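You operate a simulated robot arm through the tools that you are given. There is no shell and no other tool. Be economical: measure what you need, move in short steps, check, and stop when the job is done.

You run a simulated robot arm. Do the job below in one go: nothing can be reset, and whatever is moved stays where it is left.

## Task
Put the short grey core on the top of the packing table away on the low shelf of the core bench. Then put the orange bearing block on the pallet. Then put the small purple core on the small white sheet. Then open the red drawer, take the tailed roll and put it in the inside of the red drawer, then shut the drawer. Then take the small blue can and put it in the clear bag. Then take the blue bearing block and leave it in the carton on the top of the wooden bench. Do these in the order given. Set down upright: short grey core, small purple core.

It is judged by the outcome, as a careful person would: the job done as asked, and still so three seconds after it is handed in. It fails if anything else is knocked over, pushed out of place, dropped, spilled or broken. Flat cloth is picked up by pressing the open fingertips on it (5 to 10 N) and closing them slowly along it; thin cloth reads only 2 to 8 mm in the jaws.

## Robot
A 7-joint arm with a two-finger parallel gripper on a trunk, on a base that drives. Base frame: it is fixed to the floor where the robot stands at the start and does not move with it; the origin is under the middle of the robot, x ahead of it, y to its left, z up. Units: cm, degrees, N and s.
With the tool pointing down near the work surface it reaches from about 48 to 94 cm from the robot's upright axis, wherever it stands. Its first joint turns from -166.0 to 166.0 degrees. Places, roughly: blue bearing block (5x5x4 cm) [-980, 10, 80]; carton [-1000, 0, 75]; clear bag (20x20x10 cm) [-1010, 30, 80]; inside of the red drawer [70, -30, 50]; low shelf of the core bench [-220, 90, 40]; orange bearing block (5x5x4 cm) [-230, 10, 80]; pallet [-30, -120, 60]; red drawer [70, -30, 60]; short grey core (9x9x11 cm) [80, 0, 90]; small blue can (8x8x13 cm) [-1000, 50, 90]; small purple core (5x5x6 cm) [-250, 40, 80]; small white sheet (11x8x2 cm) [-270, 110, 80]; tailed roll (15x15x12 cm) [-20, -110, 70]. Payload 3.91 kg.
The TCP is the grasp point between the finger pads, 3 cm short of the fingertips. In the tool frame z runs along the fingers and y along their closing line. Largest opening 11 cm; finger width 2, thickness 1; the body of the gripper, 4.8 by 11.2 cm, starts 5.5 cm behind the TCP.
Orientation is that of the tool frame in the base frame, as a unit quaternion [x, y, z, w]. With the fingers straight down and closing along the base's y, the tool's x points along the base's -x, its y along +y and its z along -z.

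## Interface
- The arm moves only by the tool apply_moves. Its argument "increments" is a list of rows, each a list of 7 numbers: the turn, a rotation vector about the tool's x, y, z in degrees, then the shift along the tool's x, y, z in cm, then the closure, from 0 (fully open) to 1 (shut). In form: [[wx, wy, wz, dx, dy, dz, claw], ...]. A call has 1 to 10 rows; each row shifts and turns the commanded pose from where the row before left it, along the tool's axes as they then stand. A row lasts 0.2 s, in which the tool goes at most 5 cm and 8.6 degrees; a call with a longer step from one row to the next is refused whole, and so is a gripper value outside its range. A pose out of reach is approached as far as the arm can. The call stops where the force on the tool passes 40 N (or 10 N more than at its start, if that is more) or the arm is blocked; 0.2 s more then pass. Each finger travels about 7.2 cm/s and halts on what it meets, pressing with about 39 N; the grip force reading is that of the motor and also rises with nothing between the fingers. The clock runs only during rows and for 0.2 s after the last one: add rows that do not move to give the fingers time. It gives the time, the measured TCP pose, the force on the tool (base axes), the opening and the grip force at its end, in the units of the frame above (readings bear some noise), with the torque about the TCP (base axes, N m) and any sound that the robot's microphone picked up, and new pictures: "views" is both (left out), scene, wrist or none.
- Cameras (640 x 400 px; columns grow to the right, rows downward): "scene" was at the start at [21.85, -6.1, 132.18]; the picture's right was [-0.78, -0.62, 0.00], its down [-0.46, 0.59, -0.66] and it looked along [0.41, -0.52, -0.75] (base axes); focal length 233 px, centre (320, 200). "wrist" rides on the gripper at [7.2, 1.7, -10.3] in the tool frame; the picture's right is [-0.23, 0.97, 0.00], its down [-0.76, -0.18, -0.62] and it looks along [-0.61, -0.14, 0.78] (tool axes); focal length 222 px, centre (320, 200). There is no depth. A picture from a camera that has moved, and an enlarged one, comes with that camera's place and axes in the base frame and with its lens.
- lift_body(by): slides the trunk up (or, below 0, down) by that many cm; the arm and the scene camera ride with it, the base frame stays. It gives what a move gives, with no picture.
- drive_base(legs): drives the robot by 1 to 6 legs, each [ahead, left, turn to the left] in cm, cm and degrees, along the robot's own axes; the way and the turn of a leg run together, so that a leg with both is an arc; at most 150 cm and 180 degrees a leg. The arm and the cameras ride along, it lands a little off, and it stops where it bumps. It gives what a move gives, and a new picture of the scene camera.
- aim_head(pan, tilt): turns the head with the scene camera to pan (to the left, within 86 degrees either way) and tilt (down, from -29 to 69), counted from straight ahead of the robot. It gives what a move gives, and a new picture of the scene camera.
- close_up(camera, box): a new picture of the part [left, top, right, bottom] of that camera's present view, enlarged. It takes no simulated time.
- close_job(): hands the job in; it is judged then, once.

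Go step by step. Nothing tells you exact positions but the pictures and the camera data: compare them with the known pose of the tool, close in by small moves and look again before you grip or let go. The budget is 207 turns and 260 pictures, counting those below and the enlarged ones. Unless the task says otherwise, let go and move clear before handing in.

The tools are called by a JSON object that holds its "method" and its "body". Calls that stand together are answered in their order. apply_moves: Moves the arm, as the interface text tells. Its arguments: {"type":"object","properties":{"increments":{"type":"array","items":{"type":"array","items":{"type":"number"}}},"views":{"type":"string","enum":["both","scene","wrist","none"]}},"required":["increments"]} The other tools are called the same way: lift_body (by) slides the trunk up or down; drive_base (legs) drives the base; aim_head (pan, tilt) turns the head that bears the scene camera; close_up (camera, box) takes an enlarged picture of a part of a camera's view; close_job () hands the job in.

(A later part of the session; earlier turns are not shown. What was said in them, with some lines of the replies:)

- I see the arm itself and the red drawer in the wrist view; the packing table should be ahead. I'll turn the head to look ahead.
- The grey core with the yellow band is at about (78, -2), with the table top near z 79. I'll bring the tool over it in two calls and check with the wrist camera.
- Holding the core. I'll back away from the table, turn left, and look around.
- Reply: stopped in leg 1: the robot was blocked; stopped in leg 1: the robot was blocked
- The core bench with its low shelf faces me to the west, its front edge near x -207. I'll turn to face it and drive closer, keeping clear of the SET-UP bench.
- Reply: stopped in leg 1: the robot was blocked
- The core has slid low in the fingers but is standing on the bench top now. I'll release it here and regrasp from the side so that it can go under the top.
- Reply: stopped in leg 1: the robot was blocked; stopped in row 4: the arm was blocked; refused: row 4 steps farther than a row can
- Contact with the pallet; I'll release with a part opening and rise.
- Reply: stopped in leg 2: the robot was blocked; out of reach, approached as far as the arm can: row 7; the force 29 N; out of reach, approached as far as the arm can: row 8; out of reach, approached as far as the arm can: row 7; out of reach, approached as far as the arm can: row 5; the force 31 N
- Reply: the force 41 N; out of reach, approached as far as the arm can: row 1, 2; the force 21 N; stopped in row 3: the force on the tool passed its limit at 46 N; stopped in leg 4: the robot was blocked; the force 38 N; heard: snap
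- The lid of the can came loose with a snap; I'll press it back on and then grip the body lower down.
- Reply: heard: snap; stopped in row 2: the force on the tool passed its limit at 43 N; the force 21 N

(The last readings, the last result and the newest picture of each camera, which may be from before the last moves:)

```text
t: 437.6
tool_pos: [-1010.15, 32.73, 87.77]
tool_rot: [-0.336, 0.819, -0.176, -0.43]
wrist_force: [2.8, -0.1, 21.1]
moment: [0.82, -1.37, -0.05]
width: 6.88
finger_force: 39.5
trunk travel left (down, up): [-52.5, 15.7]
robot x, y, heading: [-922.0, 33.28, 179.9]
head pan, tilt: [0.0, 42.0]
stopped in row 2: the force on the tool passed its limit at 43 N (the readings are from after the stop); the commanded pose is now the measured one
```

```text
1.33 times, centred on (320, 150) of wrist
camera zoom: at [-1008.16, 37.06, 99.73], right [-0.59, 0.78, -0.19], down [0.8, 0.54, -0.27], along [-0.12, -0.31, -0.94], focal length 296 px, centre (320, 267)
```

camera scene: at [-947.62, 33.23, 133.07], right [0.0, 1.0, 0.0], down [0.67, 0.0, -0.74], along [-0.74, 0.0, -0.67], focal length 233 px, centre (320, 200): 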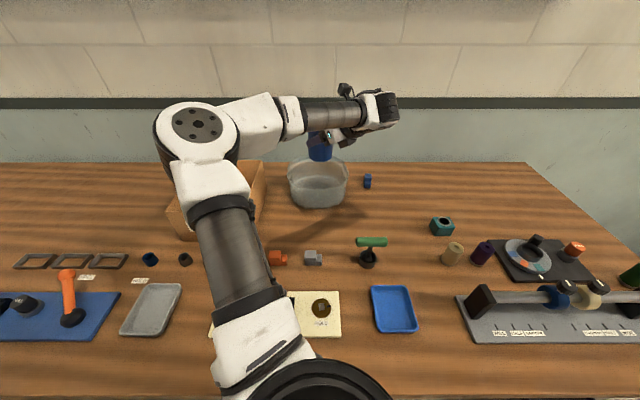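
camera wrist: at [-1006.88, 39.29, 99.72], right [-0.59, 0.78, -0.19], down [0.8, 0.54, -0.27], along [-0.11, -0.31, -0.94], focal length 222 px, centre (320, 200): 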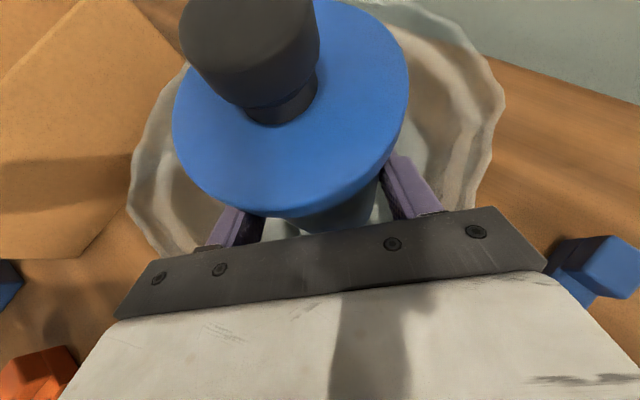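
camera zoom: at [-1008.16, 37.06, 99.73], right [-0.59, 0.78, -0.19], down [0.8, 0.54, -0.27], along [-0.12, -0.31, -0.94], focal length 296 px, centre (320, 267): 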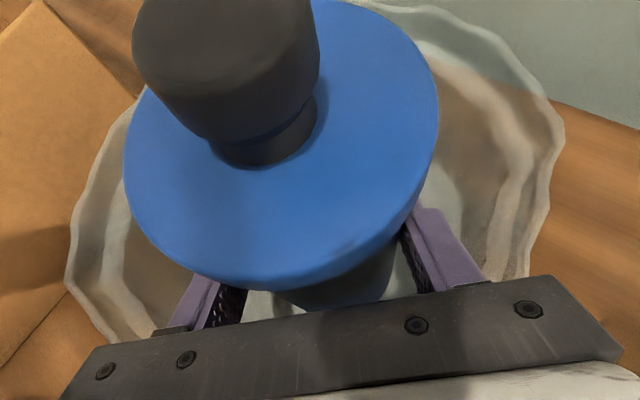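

{"method": "apply_moves", "body": {"increments": [[0, 0, 0, 1.0, 0, -0.72, 1], [0, 0, 0, 1.1, 0, -0.76, 1], [0, 0, 0, 0.63, 0, 0.9, 1], [0, 0, 0, 0.63, 0, 0.9, 1], [0, 0, 0, 0, 0, 0, 1]], "views": "none"}}

{"method": "close_up", "body": {"camera": "scene", "box": [240, 110, 400, 220]}}

{"method": "close_up", "body": {"camera": "wrist", "box": [80, 0, 560, 300]}}

```text
t: 438.8
tool_pos: [-1011.77, 31.35, 89.83]
tool_rot: [-0.335, 0.821, -0.177, -0.427]
wrist_force: [0.1, -0.7, -4.1]
moment: [0.1, -0.05, -0.01]
width: 6.88
finger_force: 39.0
trunk travel left (down, up): [-52.5, 15.7]
robot x, y, heading: [-922.2, 33.03, 180.0]
head pan, tilt: [0.0, 42.0]
```

```text
3.64 times, centred on (320, 165) of scene
camera zoom: at [-947.61, 33.26, 133.07], right [0.0, 1.0, 0.0], down [0.67, 0.0, -0.74], along [-0.74, 0.0, -0.67], focal length 847 px, centre (320, 327)
```

zoom: 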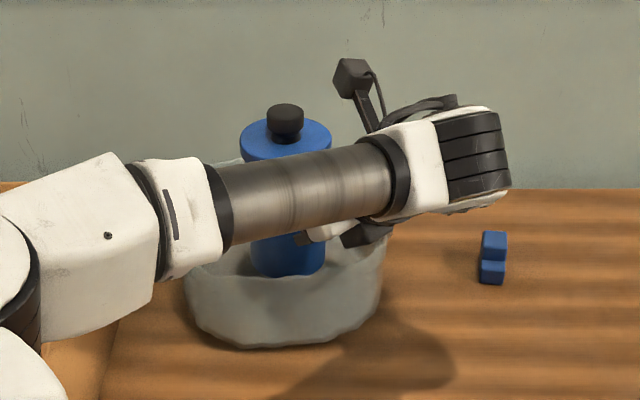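

```text
1.33 times, centred on (320, 150) of wrist
camera zoom: at [-1009.97, 35.63, 101.79], right [-0.59, 0.79, -0.19], down [0.8, 0.54, -0.27], along [-0.11, -0.31, -0.94], focal length 296 px, centre (320, 267)
```

zoom: 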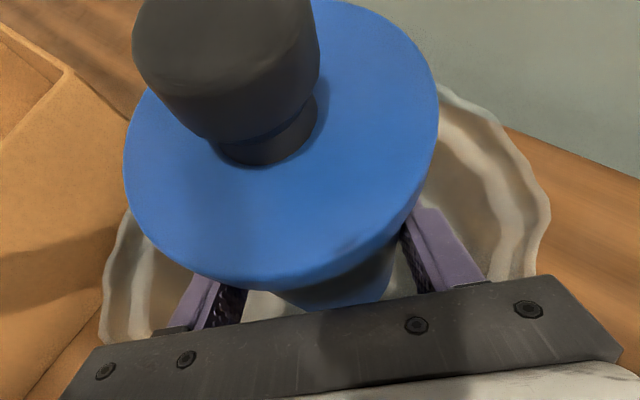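

{"method": "apply_moves", "body": {"increments": [[0, 0, 0, -0.5, 0, 0.35, 1], [0, 0, 0, -0.5, 0, 0.35, 1], [0, 0, 0, -0.4, 0, 0.28, 1]], "views": "none"}}

{"method": "apply_moves", "body": {"increments": [[0, 0, 0, -0.25, 0, 0.18, 1], [0, 0, 0, -0.25, 0, 0.18, 1]], "views": "none"}}

```text
t: 439.6
tool_pos: [-1011.77, 31.16, 88.28]
tool_rot: [-0.334, 0.821, -0.176, -0.428]
wrist_force: [-0.4, -0.2, -1.3]
moment: [0.15, -0.24, 0.01]
width: 6.88
finger_force: 39.3
trunk travel left (down, up): [-52.5, 15.7]
robot x, y, heading: [-922.74, 33.18, 179.9]
head pan, tilt: [0.0, 42.0]
```

```text
t: 440.2
tool_pos: [-1011.7, 31.05, 87.98]
tool_rot: [-0.337, 0.818, -0.177, -0.43]
wrist_force: [-6.3, -2.4, 24.1]
moment: [1.06, -1.47, 0.1]
width: 6.88
finger_force: 39.2
trunk travel left (down, up): [-52.5, 15.7]
robot x, y, heading: [-922.29, 33.35, 179.9]
head pan, tilt: [0.0, 42.0]
```

{"method": "apply_moves", "body": {"increments": [[0, 0, 0, 0.25, 0, -0.18, 1], [0, 0, 0, 0, 0, 0, 0.4], [0, 0, 0, 0, 0, 0, 0.33], [0, 0, 0, 0, 0, 0, 0.28], [0, 0, 0, 0, 0, 0, 0.24], [0, 0, 0, 0, 0, 0, 0.2], [0, 0, 0, 0, 0, 0, 0.2]]}}

{"method": "close_up", "body": {"camera": "scene", "box": [240, 110, 400, 220]}}

```text
t: 441.8
tool_pos: [-1011.71, 31.13, 87.91]
tool_rot: [-0.336, 0.82, -0.178, -0.428]
wrist_force: [-2.6, -3.1, 14.6]
moment: [0.77, -1.08, -0.24]
width: 8.82
finger_force: 0.1
trunk travel left (down, up): [-52.5, 15.7]
robot x, y, heading: [-921.95, 33.05, 179.7]
head pan, tilt: [0.0, 42.0]
heard: snap
camera scene: at [-947.45, 33.23, 133.11], right [0.0, 1.0, 0.0], down [0.67, 0.0, -0.74], along [-0.74, 0.0, -0.67], focal length 233 px, centre (320, 200)
camera wrist: at [-1009.78, 35.5, 99.87], right [-0.59, 0.79, -0.19], down [0.8, 0.54, -0.27], along [-0.11, -0.31, -0.94], focal length 222 px, centre (320, 200)
```

scene: 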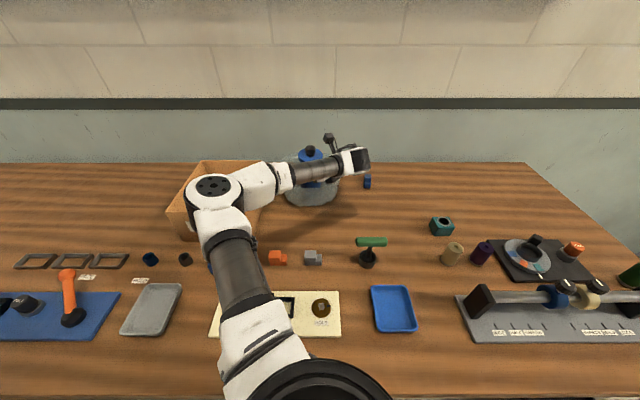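
wrist: 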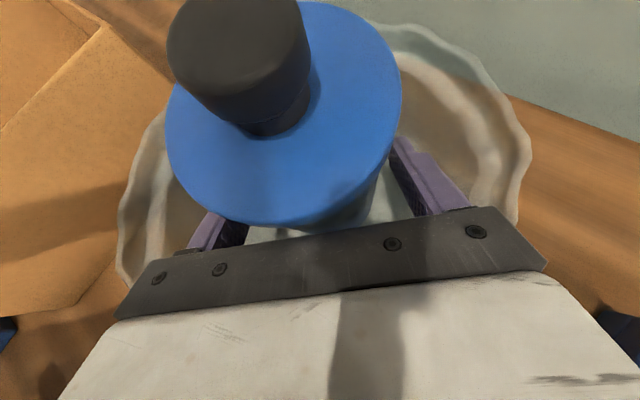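

```text
3.64 times, centred on (320, 165) of scene
camera zoom: at [-947.45, 33.23, 133.11], right [0.0, 1.0, 0.0], down [0.67, 0.0, -0.74], along [-0.74, 0.0, -0.67], focal length 847 px, centre (320, 327)
```

zoom: 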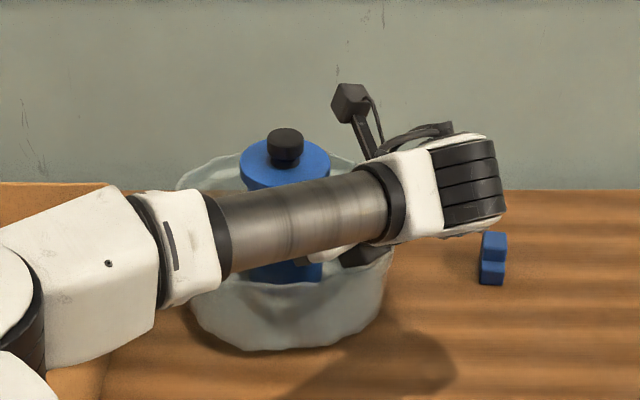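

{"method": "apply_moves", "body": {"increments": [[0, 0, 0, 0.3, 0, -0.3, 0.1], [0, 0, 0, 0, 0, 0, 0.05], [0, 0, 0, 0, 0, -1, 0.05], [0, 0, 0, 0, 0, -1.5, 0.05], [0, 0, 0, 0, 0, -2.5, 0.05], [0, 0, 0, 0, 0, -3, 0.05], [0, 0, 0, 1.5, 0, -3, 0.05], [0, 0, 0, 2, 0, -3, 0.05]]}}

{"method": "close_up", "body": {"camera": "scene", "box": [240, 110, 400, 220]}}

```text
t: 443.6
tool_pos: [-1004.89, 38.09, 99.15]
tool_rot: [-0.335, 0.821, -0.176, -0.427]
wrist_force: [0.2, -0.2, 0.0]
moment: [0.0, -0.02, -0.02]
width: 10.43
finger_force: 0.1
trunk travel left (down, up): [-52.5, 15.7]
robot x, y, heading: [-922.26, 33.14, 179.6]
head pan, tilt: [0.0, 42.0]
heard: snap
camera scene: at [-947.54, 33.26, 133.09], right [0.0, 1.0, 0.0], down [0.67, 0.0, -0.74], along [-0.74, 0.0, -0.67], focal length 233 px, centre (320, 200)
camera wrist: at [-1003.1, 42.28, 111.07], right [-0.59, 0.79, -0.19], down [0.8, 0.54, -0.27], along [-0.11, -0.31, -0.94], focal length 222 px, centre (320, 200)
```

scene: 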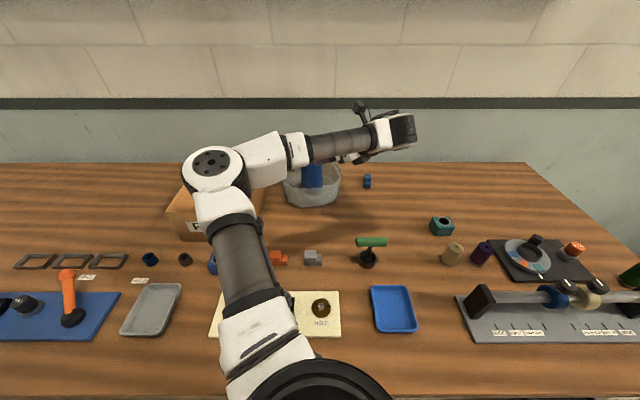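
wrist: 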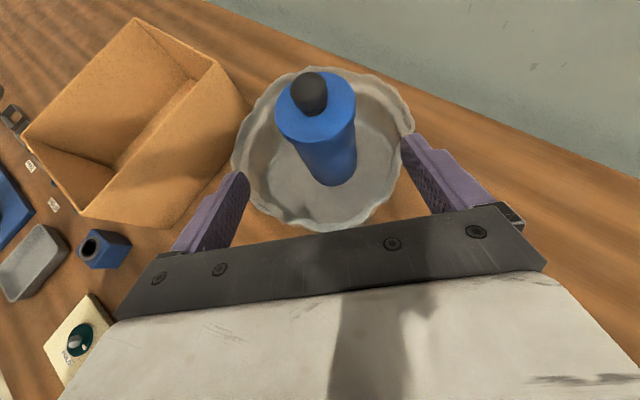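

```text
3.64 times, centred on (320, 165) of scene
camera zoom: at [-947.54, 33.26, 133.09], right [0.0, 1.0, 0.0], down [0.67, 0.0, -0.74], along [-0.74, 0.0, -0.67], focal length 847 px, centre (320, 327)
```

zoom: 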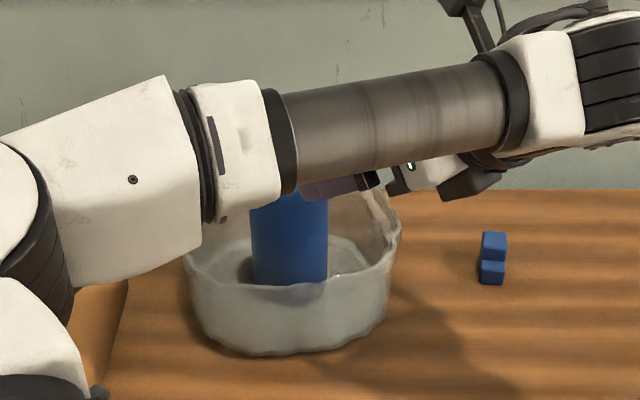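

{"method": "apply_moves", "body": {"increments": [[0, 0, 0, 2, 0, -3.5, 0], [0, 0, 0, 2, 0, -3.5, 0], [0, -7.9, 0, 0, 0, 0, 0], [0, -7.9, 0, 0, 0, 0, 0], [0, -7.9, 0, 0, 0, 0, 0], [0, -7.9, 0, 0, 0, 0, 0], [0, -7.9, 0, 0, 0, 0, 0], [0, -7.9, 0, 0, 0, 0, 0], [0, -7.9, 0, 0, 0, 0, 0]], "views": "none"}}

{"method": "close_up", "body": {"camera": "scene", "box": [260, 120, 370, 220]}}

{"method": "close_up", "body": {"camera": "scene", "box": [100, 130, 340, 280]}}

```text
t: 445.6
tool_pos: [-1002.45, 40.48, 106.4]
tool_rot: [-0.379, 0.926, -0.001, 0.003]
wrist_force: [-0.3, -0.5, 0.0]
moment: [-0.01, -0.02, 0.04]
width: 11.02
finger_force: 0.1
trunk travel left (down, up): [-52.5, 15.7]
robot x, y, heading: [-922.09, 32.92, 179.9]
head pan, tilt: [0.0, 42.0]
```

```text
4.00 times, centred on (315, 170) of scene
camera zoom: at [-947.58, 33.25, 133.08], right [0.0, 1.0, 0.0], down [0.67, 0.0, -0.74], along [-0.74, 0.0, -0.67], focal length 931 px, centre (340, 320)
```

zoom: 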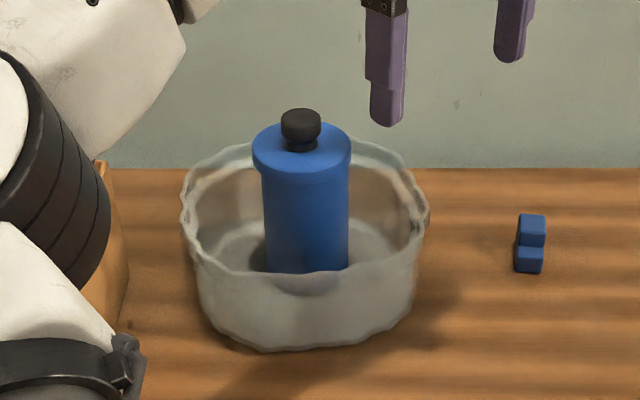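

```text
2.67 times, centred on (220, 205) of scene
camera zoom: at [-947.58, 33.25, 133.08], right [0.0, 1.0, 0.0], down [0.67, 0.0, -0.74], along [-0.74, 0.0, -0.67], focal length 621 px, centre (587, 187)
```

zoom: 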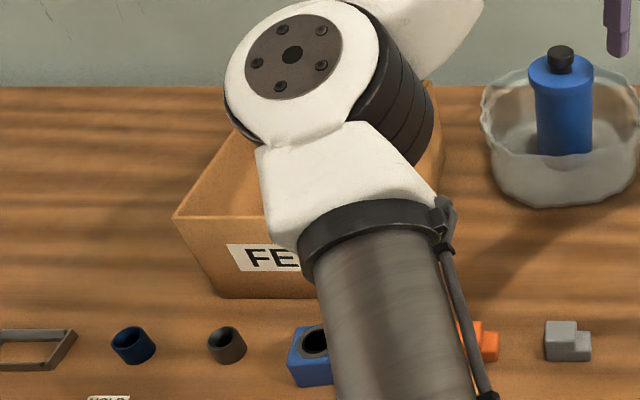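

{"method": "apply_moves", "body": {"increments": [[0, 0, 8.04, 0, 0, -0.3, 0.3], [0, 0, 8.04, 0, 0, 0, 0.3], [0, 0, 8.04, 0, 0, 0, 0.3], [0, 0, 8.04, 0, 0, 0, 0.3], [0, 0, 8.04, 0, 0, 0, 0.3], [0, 0, 8.04, 0, 0, 0, 0.3], [0, 0, 8.04, 0, 0, 0, 0.3], [0, 0, 8.04, 0, 0, 0, 0.3], [0, 0, 8.04, 0, 0, 0, 0.3], [0, 0, 8.04, 0, 0, 0, 0.3]], "views": "none"}}

{"method": "apply_moves", "body": {"increments": [[0, 0, 8.04, 0, 0, 0, 0.3], [0, 0, 8.04, 0, 0, 0, 0.3], [0, 0, 8.04, 0, 0, 0, 0.3], [0, 0, 8.04, 0, 0, 0, 0.3], [0, 0, 8.04, 0, 0, 0, 0.3], [0, 0, 8.04, 0, 0, 0, 0.3], [0, 0, 8.04, 0, 0, 0, 0.3], [0, 0, 8.04, 0, 0, 0, 0.3], [0, 0, 8.04, 0, 0, 0, 0.3]], "views": "none"}}

{"method": "apply_moves", "body": {"increments": [[0, 0, 8.04, 0, 0, 0, 0.3], [0, 0, 8.04, 0, 0, 0, 0.3], [0, 0, 8.04, 0, 0, 0, 0.3], [0, 0, 8.04, 0, 0, 0, 0.3], [0, 0, 8.04, 0, 0, 0, 0.3], [0, 0, 8.04, 0, 0, 0, 0.3], [0, 0, 8.04, 0, 0, 0, 0.3], [0, 0, 8.04, 0, 0, 0, 0.3], [0, 0, 8.04, 0, 0, 0, 0.3]]}}

```text
t: 447.8
tool_pos: [-1002.47, 40.45, 106.69]
tool_rot: [0.309, 0.951, 0.0, 0.002]
wrist_force: [0.7, 0.2, 0.4]
moment: [-0.04, 0.02, -0.01]
width: 7.7
finger_force: 0.1
trunk travel left (down, up): [-52.5, 15.7]
robot x, y, heading: [-922.0, 33.28, 179.5]
head pan, tilt: [0.0, 42.0]
```

```text
t: 449.8
tool_pos: [-1002.59, 40.46, 106.77]
tool_rot: [0.811, 0.585, 0.002, 0.001]
wrist_force: [-0.6, 0.1, -0.2]
moment: [0.01, 0.01, 0.01]
width: 7.69
finger_force: 0.0
trunk travel left (down, up): [-52.5, 15.7]
robot x, y, heading: [-922.52, 33.25, 180.0]
head pan, tilt: [0.0, 42.0]
```

```text
t: 451.8
tool_pos: [-1002.52, 40.47, 106.87]
tool_rot: [1.0, -0.007, 0.001, 0.0]
wrist_force: [0.4, -0.2, -0.2]
moment: [-0.03, 0.03, -0.01]
width: 7.69
finger_force: 0.1
trunk travel left (down, up): [-52.5, 15.7]
robot x, y, heading: [-921.93, 33.42, 180.0]
head pan, tilt: [0.0, 42.0]
camera scene: at [-947.57, 33.26, 133.09], right [0.0, 1.0, 0.0], down [0.67, 0.0, -0.74], along [-0.74, 0.0, -0.67], focal length 233 px, centre (320, 200)
camera wrist: at [-995.35, 38.67, 117.22], right [-0.24, -0.97, 0.0], down [-0.76, 0.19, 0.62], along [-0.6, 0.15, -0.78], focal length 222 px, centre (320, 200)
```

scene: 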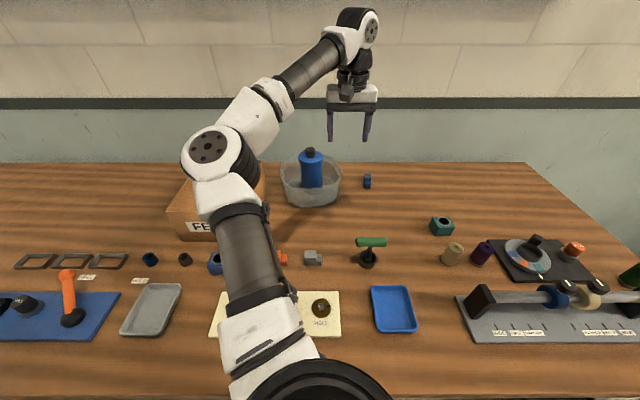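
wrist: 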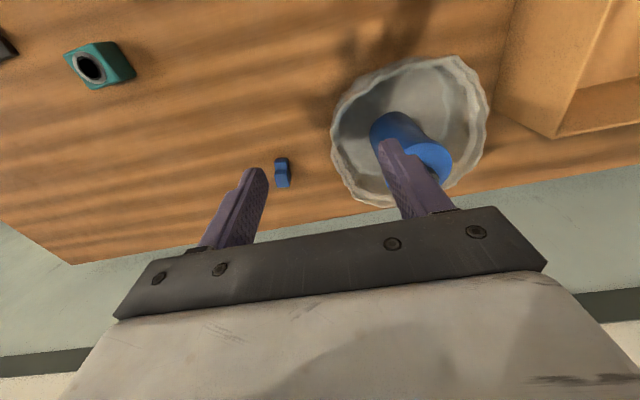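

{"method": "apply_moves", "body": {"increments": [[0, 0, 0, 2.5, 3.5, 0, 0.3], [0, 0, 0, 2.5, 3.5, 0, 0.3], [0, 0, 0, 2.5, 3.5, 0, 0.3], [0, 0, 0, 2.5, 3.5, 0, 0.3], [0, 0, 0, 2.5, 3.5, 0, 0.3], [0, 0, 0, 2.5, 3.5, 0, 0.3], [0, 0, 0, 2.5, 3.5, 0, 0.3], [0, 0, 0, 2.5, 3.5, 0, 0.3], [0, 0, 0, 2.5, 3.5, 0, 0.3], [0, 0, 0, 0, 0, 4, 0.3]]}}

```text
t: 454.0
tool_pos: [-980.43, 8.75, 102.84]
tool_rot: [1.0, -0.006, 0.002, 0.0]
wrist_force: [-0.3, 0.4, -0.4]
moment: [0.01, 0.01, 0.01]
width: 7.7
finger_force: 0.1
trunk travel left (down, up): [-52.5, 15.7]
robot x, y, heading: [-922.47, 32.89, 179.7]
head pan, tilt: [0.0, 42.0]
camera scene: at [-947.6, 33.24, 133.08], right [0.0, 1.0, 0.0], down [0.67, 0.0, -0.74], along [-0.74, 0.0, -0.67], focal length 233 px, centre (320, 200)
camera wrist: at [-973.27, 6.97, 113.28], right [-0.24, -0.97, 0.0], down [-0.76, 0.19, 0.62], along [-0.6, 0.15, -0.79], focal length 222 px, centre (320, 200)
```

scene: 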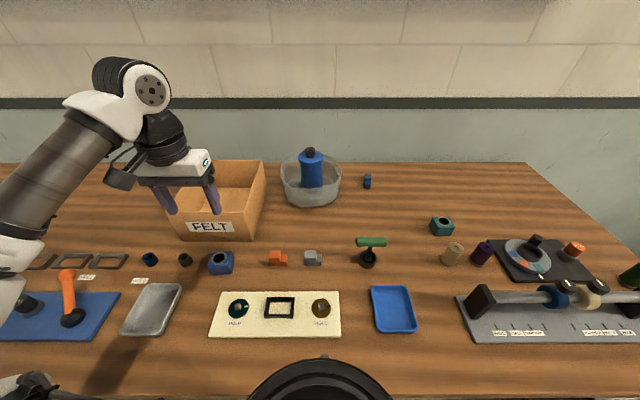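
wrist: 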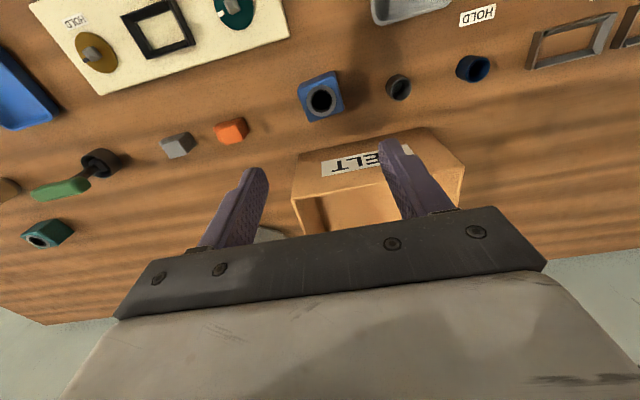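

{"method": "apply_moves", "body": {"increments": [[0, 0, 0, 0, 0.1, 4, 0.3], [0, 0, 0, 0, 0, 4, 0.3], [0, 0, 0, 0, 0, 4, 0.3]], "views": "wrist"}}

```text
t: 454.8
tool_pos: [-980.44, 8.42, 90.62]
tool_rot: [1.0, -0.005, 0.002, 0.0]
wrist_force: [0.1, 0.1, 0.5]
moment: [-0.03, 0.01, 0.04]
width: 7.68
finger_force: 0.1
trunk travel left (down, up): [-52.5, 15.7]
robot x, y, heading: [-922.45, 32.85, 179.9]
head pan, tilt: [0.0, 42.0]
camera wrist: at [-973.25, 6.71, 101.12], right [-0.24, -0.97, 0.0], down [-0.76, 0.19, 0.62], along [-0.6, 0.15, -0.78], focal length 222 px, centre (320, 200)
```

wrist: 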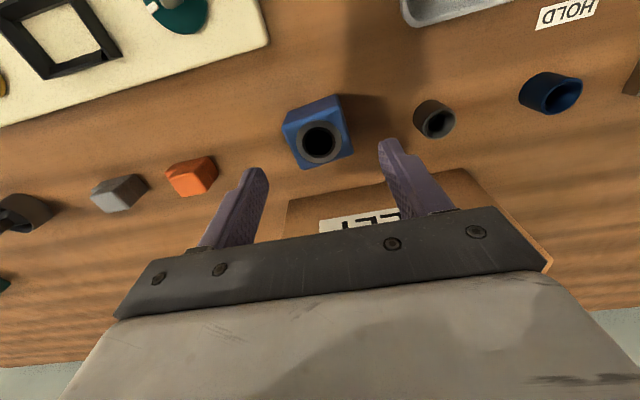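

{"method": "apply_moves", "body": {"increments": [[0, 0, 0, -0.2, -0.2, 3, 0.3], [0, 0, 0, 0, 0, 3, 0.3], [0, 0, 0, 0, 0, 1.2, 0.3], [0, 0, 0, 0, 0, 0, 0.5], [0, 0, 0, 0, 0, 0, 1], [0, 0, 0, 0, 0, 0, 1], [0, 0, 0, 0, 0, 0, 1]], "views": "wrist"}}

{"method": "apply_moves", "body": {"increments": [[0, 0, 0, 0, 0, -0.7, 1], [0, 0, 0, 0, 0, -1, 1], [0, 0, 0, 0, 0, -2, 1], [0, 0, 0, 0, 0, -3, 1], [0, 0, 0, 0, 0, -3, 1], [0, 0, 0, 0, 0, -3, 1], [0, 0, 0, 0, 0, -3, 1], [0, 0, 0, 0, 0, -3, 1], [0, 0, 0, 0, 0, -2, 1]]}}

{"method": "close_up", "body": {"camera": "scene", "box": [130, 120, 290, 260]}}

```text
t: 456.4
tool_pos: [-980.36, 8.61, 83.54]
tool_rot: [1.0, -0.005, 0.003, -0.001]
wrist_force: [0.0, -1.0, 1.4]
moment: [-0.03, 0.08, 0.04]
width: 4.99
finger_force: 39.4
trunk travel left (down, up): [-52.5, 15.7]
robot x, y, heading: [-922.14, 33.04, 179.9]
head pan, tilt: [0.0, 42.0]
camera wrist: at [-973.29, 6.9, 94.09], right [-0.24, -0.97, 0.0], down [-0.76, 0.19, 0.62], along [-0.6, 0.15, -0.79], focal length 222 px, centre (320, 200)
```

wrist: 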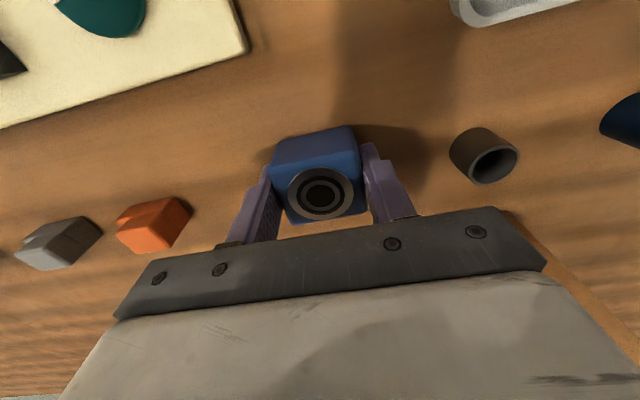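

```text
t: 458.4
tool_pos: [-980.52, 8.89, 104.34]
tool_rot: [1.0, -0.006, 0.003, 0.0]
wrist_force: [-0.4, -0.3, -3.8]
moment: [0.0, -0.01, 0.02]
width: 4.97
finger_force: 39.5
trunk travel left (down, up): [-52.5, 15.7]
robot x, y, heading: [-922.12, 33.03, 180.0]
head pan, tilt: [0.0, 42.0]
camera scene: at [-947.59, 33.25, 133.08], right [0.0, 1.0, 0.0], down [0.67, 0.0, -0.74], along [-0.74, 0.0, -0.67], focal length 233 px, centre (320, 200)
camera wrist: at [-973.38, 7.12, 114.82], right [-0.24, -0.97, 0.0], down [-0.76, 0.19, 0.62], along [-0.6, 0.15, -0.79], focal length 222 px, centre (320, 200)
```

scene: 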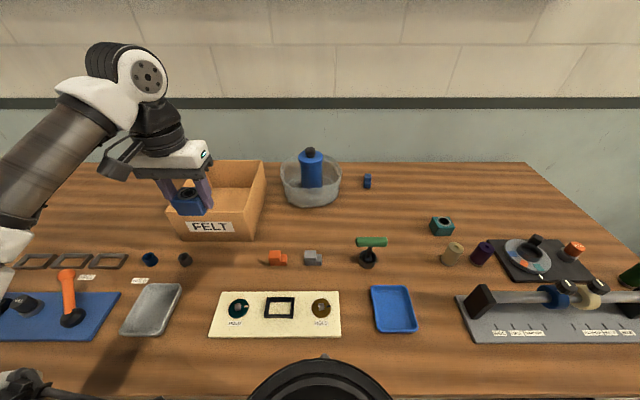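
wrist: 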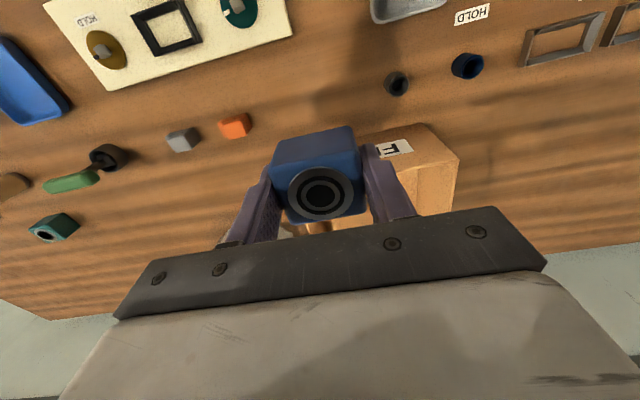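

```text
2.86 times, centred on (210, 190) of scene
camera zoom: at [-947.59, 33.25, 133.08], right [0.0, 1.0, 0.0], down [0.67, 0.0, -0.74], along [-0.74, 0.0, -0.67], focal length 665 px, centre (634, 229)
```

zoom: 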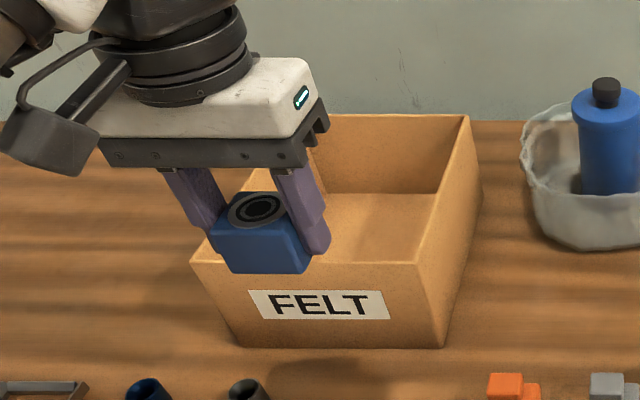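

{"method": "apply_moves", "body": {"increments": [[0, 0, 0, -3.9, 0.88, 0, 1], [0, 0, 0, -3.9, 0.88, 0, 1], [0, 0, 0, -3.9, 0.88, 0, 1], [0, 0, 0, -3.9, 0.88, 0, 1], [0, 0, 0, -3.9, 0.88, 0, 1], [0, 0, 0, 0, 0, 3, 1]]}}

{"method": "close_up", "body": {"camera": "scene", "box": [130, 120, 290, 260]}}

```text
t: 459.8
tool_pos: [-997.98, 4.96, 101.03]
tool_rot: [1.0, -0.006, 0.002, 0.0]
wrist_force: [-0.4, 0.9, -4.0]
moment: [0.01, -0.02, -0.01]
width: 4.97
finger_force: 40.1
out of reach, approached as far as the arm can: row 5
trunk travel left (down, up): [-52.5, 15.7]
robot x, y, heading: [-921.94, 32.9, 180.0]
head pan, tilt: [0.0, 42.0]
camera scene: at [-947.66, 33.23, 133.06], right [0.0, 1.0, 0.0], down [0.67, 0.0, -0.74], along [-0.74, 0.0, -0.67], focal length 233 px, centre (320, 200)
camera wrist: at [-990.94, 3.22, 111.48], right [-0.24, -0.97, 0.0], down [-0.76, 0.19, 0.62], along [-0.6, 0.15, -0.79], focal length 222 px, centre (320, 200)
```

scene: 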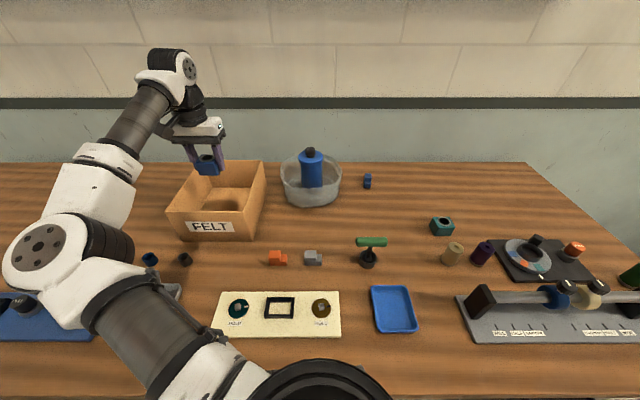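
wrist: 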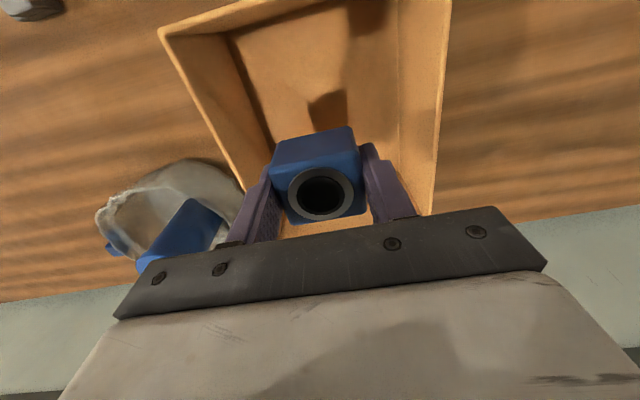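

```text
2.86 times, centred on (210, 190) of scene
camera zoom: at [-947.66, 33.23, 133.06], right [0.0, 1.0, 0.0], down [0.67, 0.0, -0.74], along [-0.74, 0.0, -0.67], focal length 665 px, centre (634, 229)
```

zoom: 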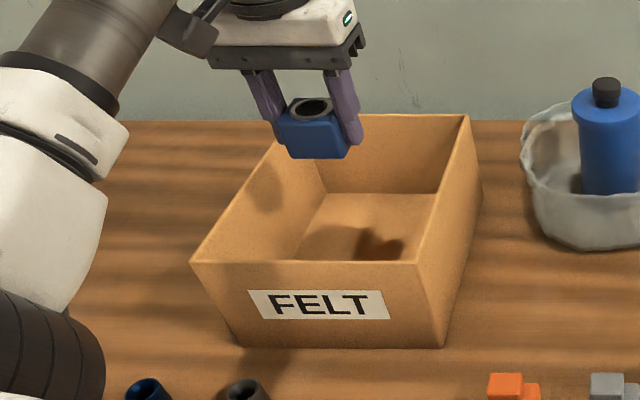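

{"method": "apply_moves", "body": {"increments": [[0, 0, 0, -0.8, 0, 3, 1], [0, 0, 0, 0, 0, 3, 1], [0, 0, 0, 0, 0, 3, 1], [0, 0, 0, 0, 0, 3, 1], [0, 0, 0, 0, 0, 2, 1]]}}

```text
t: 461.0
tool_pos: [-998.8, 4.98, 87.17]
tool_rot: [1.0, -0.006, 0.003, -0.001]
wrist_force: [1.4, -0.2, -4.8]
moment: [-0.02, -0.03, 0.03]
width: 5.0
finger_force: 38.8
trunk travel left (down, up): [-52.5, 15.7]
robot x, y, heading: [-921.94, 32.95, 179.7]
head pan, tilt: [0.0, 42.0]
camera scene: at [-947.61, 33.24, 133.08], right [0.0, 1.0, 0.0], down [0.67, 0.0, -0.74], along [-0.74, 0.0, -0.67], focal length 233 px, centre (320, 200)
camera wrist: at [-991.73, 3.28, 97.66], right [-0.24, -0.97, 0.0], down [-0.76, 0.19, 0.62], along [-0.6, 0.15, -0.78], focal length 222 px, centre (320, 200)
```

scene: 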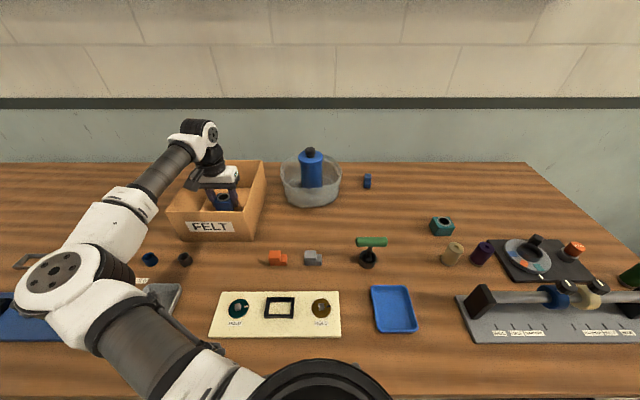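
wrist: 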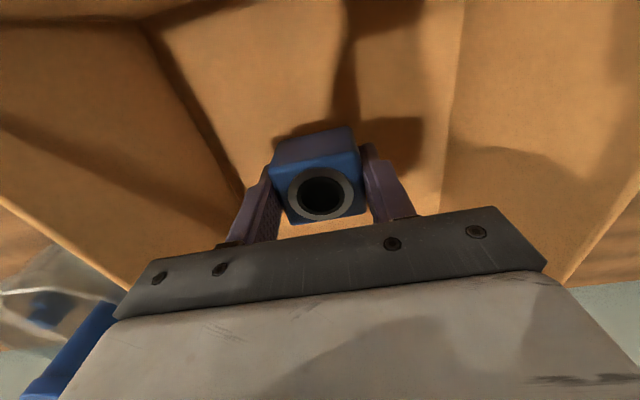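

{"method": "apply_moves", "body": {"increments": [[0, 0, 0, 0, 0, 1.2, 1], [0, 0, 0, 0, 0, 1, 1]], "views": "none"}}

{"method": "apply_moves", "body": {"increments": [[0, 0, 0, 0, 0, 0.4, 1], [0, 0, 0, 0, 0, 0.3, 1]], "views": "none"}}

{"method": "apply_moves", "body": {"increments": [[0, 0, 0, 0, 0, 0.3, 1], [0, 0, 0, 0, 0, 0.3, 1]], "views": "none"}}

```text
t: 461.6
tool_pos: [-998.89, 5.06, 84.96]
tool_rot: [1.0, -0.005, 0.003, 0.0]
wrist_force: [0.2, 0.3, -3.8]
moment: [-0.03, 0.01, 0.0]
width: 4.96
finger_force: 38.9
trunk travel left (down, up): [-52.5, 15.7]
robot x, y, heading: [-922.35, 32.78, 179.7]
head pan, tilt: [0.0, 42.0]
```

```text
t: 462.2
tool_pos: [-998.78, 5.02, 84.31]
tool_rot: [1.0, -0.006, 0.002, 0.0]
wrist_force: [0.4, -0.3, -4.8]
moment: [0.03, -0.03, -0.01]
width: 4.97
finger_force: 39.4
trunk travel left (down, up): [-52.5, 15.7]
robot x, y, heading: [-922.06, 32.79, 179.9]
head pan, tilt: [0.0, 42.0]
```

```text
t: 462.8
tool_pos: [-998.71, 5.02, 84.15]
tool_rot: [1.0, -0.005, 0.001, 0.001]
wrist_force: [-0.3, -1.3, 20.6]
moment: [0.21, -0.49, -0.02]
width: 4.98
finger_force: 38.9
trunk travel left (down, up): [-52.5, 15.7]
robot x, y, heading: [-922.35, 33.19, 179.9]
head pan, tilt: [0.0, 42.0]
```

Contact with the carton floor; I'll release with a part opening and rise straight out.

{"method": "apply_moves", "body": {"increments": [[0, 0, 0, 0, 0, -0.3, 1], [0, 0, 0, 0, 0, 0, 0.5], [0, 0, 0, 0, 0, 0, 0.35], [0, 0, 0, 0, 0, 0, 0.3], [0, 0, 0, 0, 0, -1.5, 0.3], [0, 0, 0, 0, 0, -3, 0.3], [0, 0, 0, 0, 0, -4, 0.3], [0, 0, 0, 0, 0, -4, 0.3], [0, 0, 0, 0, 0, -4, 0.3]], "views": "wrist"}}

{"method": "apply_moves", "body": {"increments": [[0, 0, 0, 2, -1, -3, 0.3], [0, 0, 0, 4, -2, -1, 0.3], [0, 0, 0, 4, -2, 0, 0.3], [0, 0, 0, 4, -2, 0, 0.3], [0, 0, 0, 4, -2, 0, 0.3], [0, 0, 0, 0, 0, 0, 0.3]]}}

{"method": "close_up", "body": {"camera": "scene", "box": [140, 130, 380, 280]}}

```text
t: 464.8
tool_pos: [-998.67, 5.08, 100.74]
tool_rot: [1.0, -0.005, 0.003, 0.0]
wrist_force: [-0.5, 0.0, 0.0]
moment: [-0.02, 0.01, 0.02]
width: 7.68
finger_force: 0.0
trunk travel left (down, up): [-52.5, 15.7]
robot x, y, heading: [-922.41, 33.21, 179.5]
head pan, tilt: [0.0, 42.0]
camera wrist: at [-991.5, 3.36, 111.13], right [-0.24, -0.97, 0.0], down [-0.76, 0.19, 0.62], along [-0.6, 0.15, -0.78], focal length 222 px, centre (320, 200)
```

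wrist: 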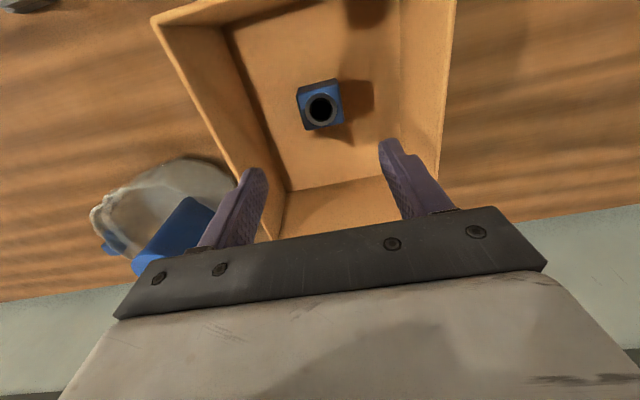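

```text
t: 466.2
tool_pos: [-980.62, 13.92, 104.49]
tool_rot: [1.0, -0.005, 0.003, 0.001]
wrist_force: [-0.2, 0.3, 1.1]
moment: [0.01, 0.02, 0.02]
width: 7.7
finger_force: 0.1
trunk travel left (down, up): [-52.5, 15.7]
robot x, y, heading: [-922.45, 33.13, 179.8]
head pan, tilt: [0.0, 42.0]
camera scene: at [-947.57, 33.26, 133.08], right [0.0, 1.0, 0.0], down [0.67, 0.0, -0.74], along [-0.74, 0.0, -0.67], focal length 233 px, centre (320, 200)
camera wrist: at [-973.59, 12.21, 115.02], right [-0.24, -0.97, 0.0], down [-0.76, 0.19, 0.62], along [-0.6, 0.15, -0.79], focal length 222 px, centre (320, 200)
```

scene: 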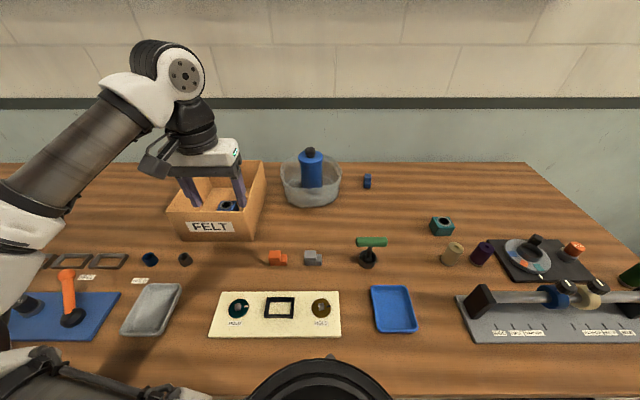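
wrist: 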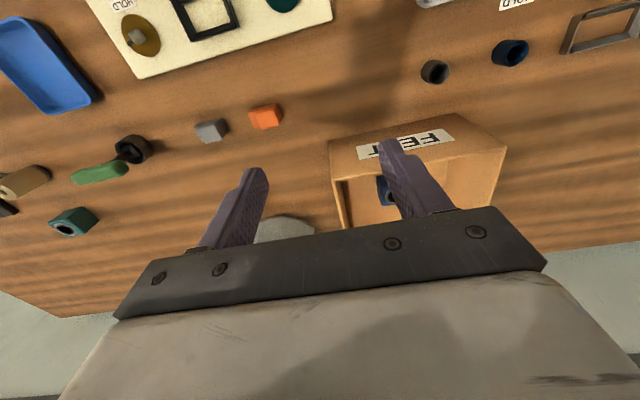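

```text
2.67 times, centred on (260, 205) of scene
camera zoom: at [-947.57, 33.26, 133.08], right [0.0, 1.0, 0.0], down [0.67, 0.0, -0.74], along [-0.74, 0.0, -0.67], focal length 621 px, centre (480, 187)
```

zoom: 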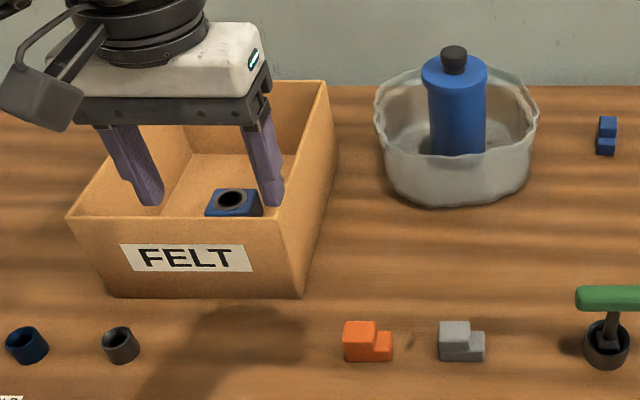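

Everything is in place: the blue block is in the carton, the can stands closed in the bag, and the gripper is clear of both. I'm handing in.

{"method": "close_job", "body": {}}

```text
The job is handed in.
```

I did all six placements in the order given and handed the job in; the grey and purple cores were standing upright when I last saw them. The result of the judging has not come back.

Some things did not go cleanly:
- **Can lid:** the lid of the blue can came off on my first lift. I pressed it back on, but it snapped twice more as I set the can down in the bag. It looks closed in the last picture.
- **Clear bag:** I pushed it about 2 cm while lowering the can into it.
- **Base bumps:** the base touched furniture several times and the green bin once. I saw nothing fall, and by my measurements the bin did not move.
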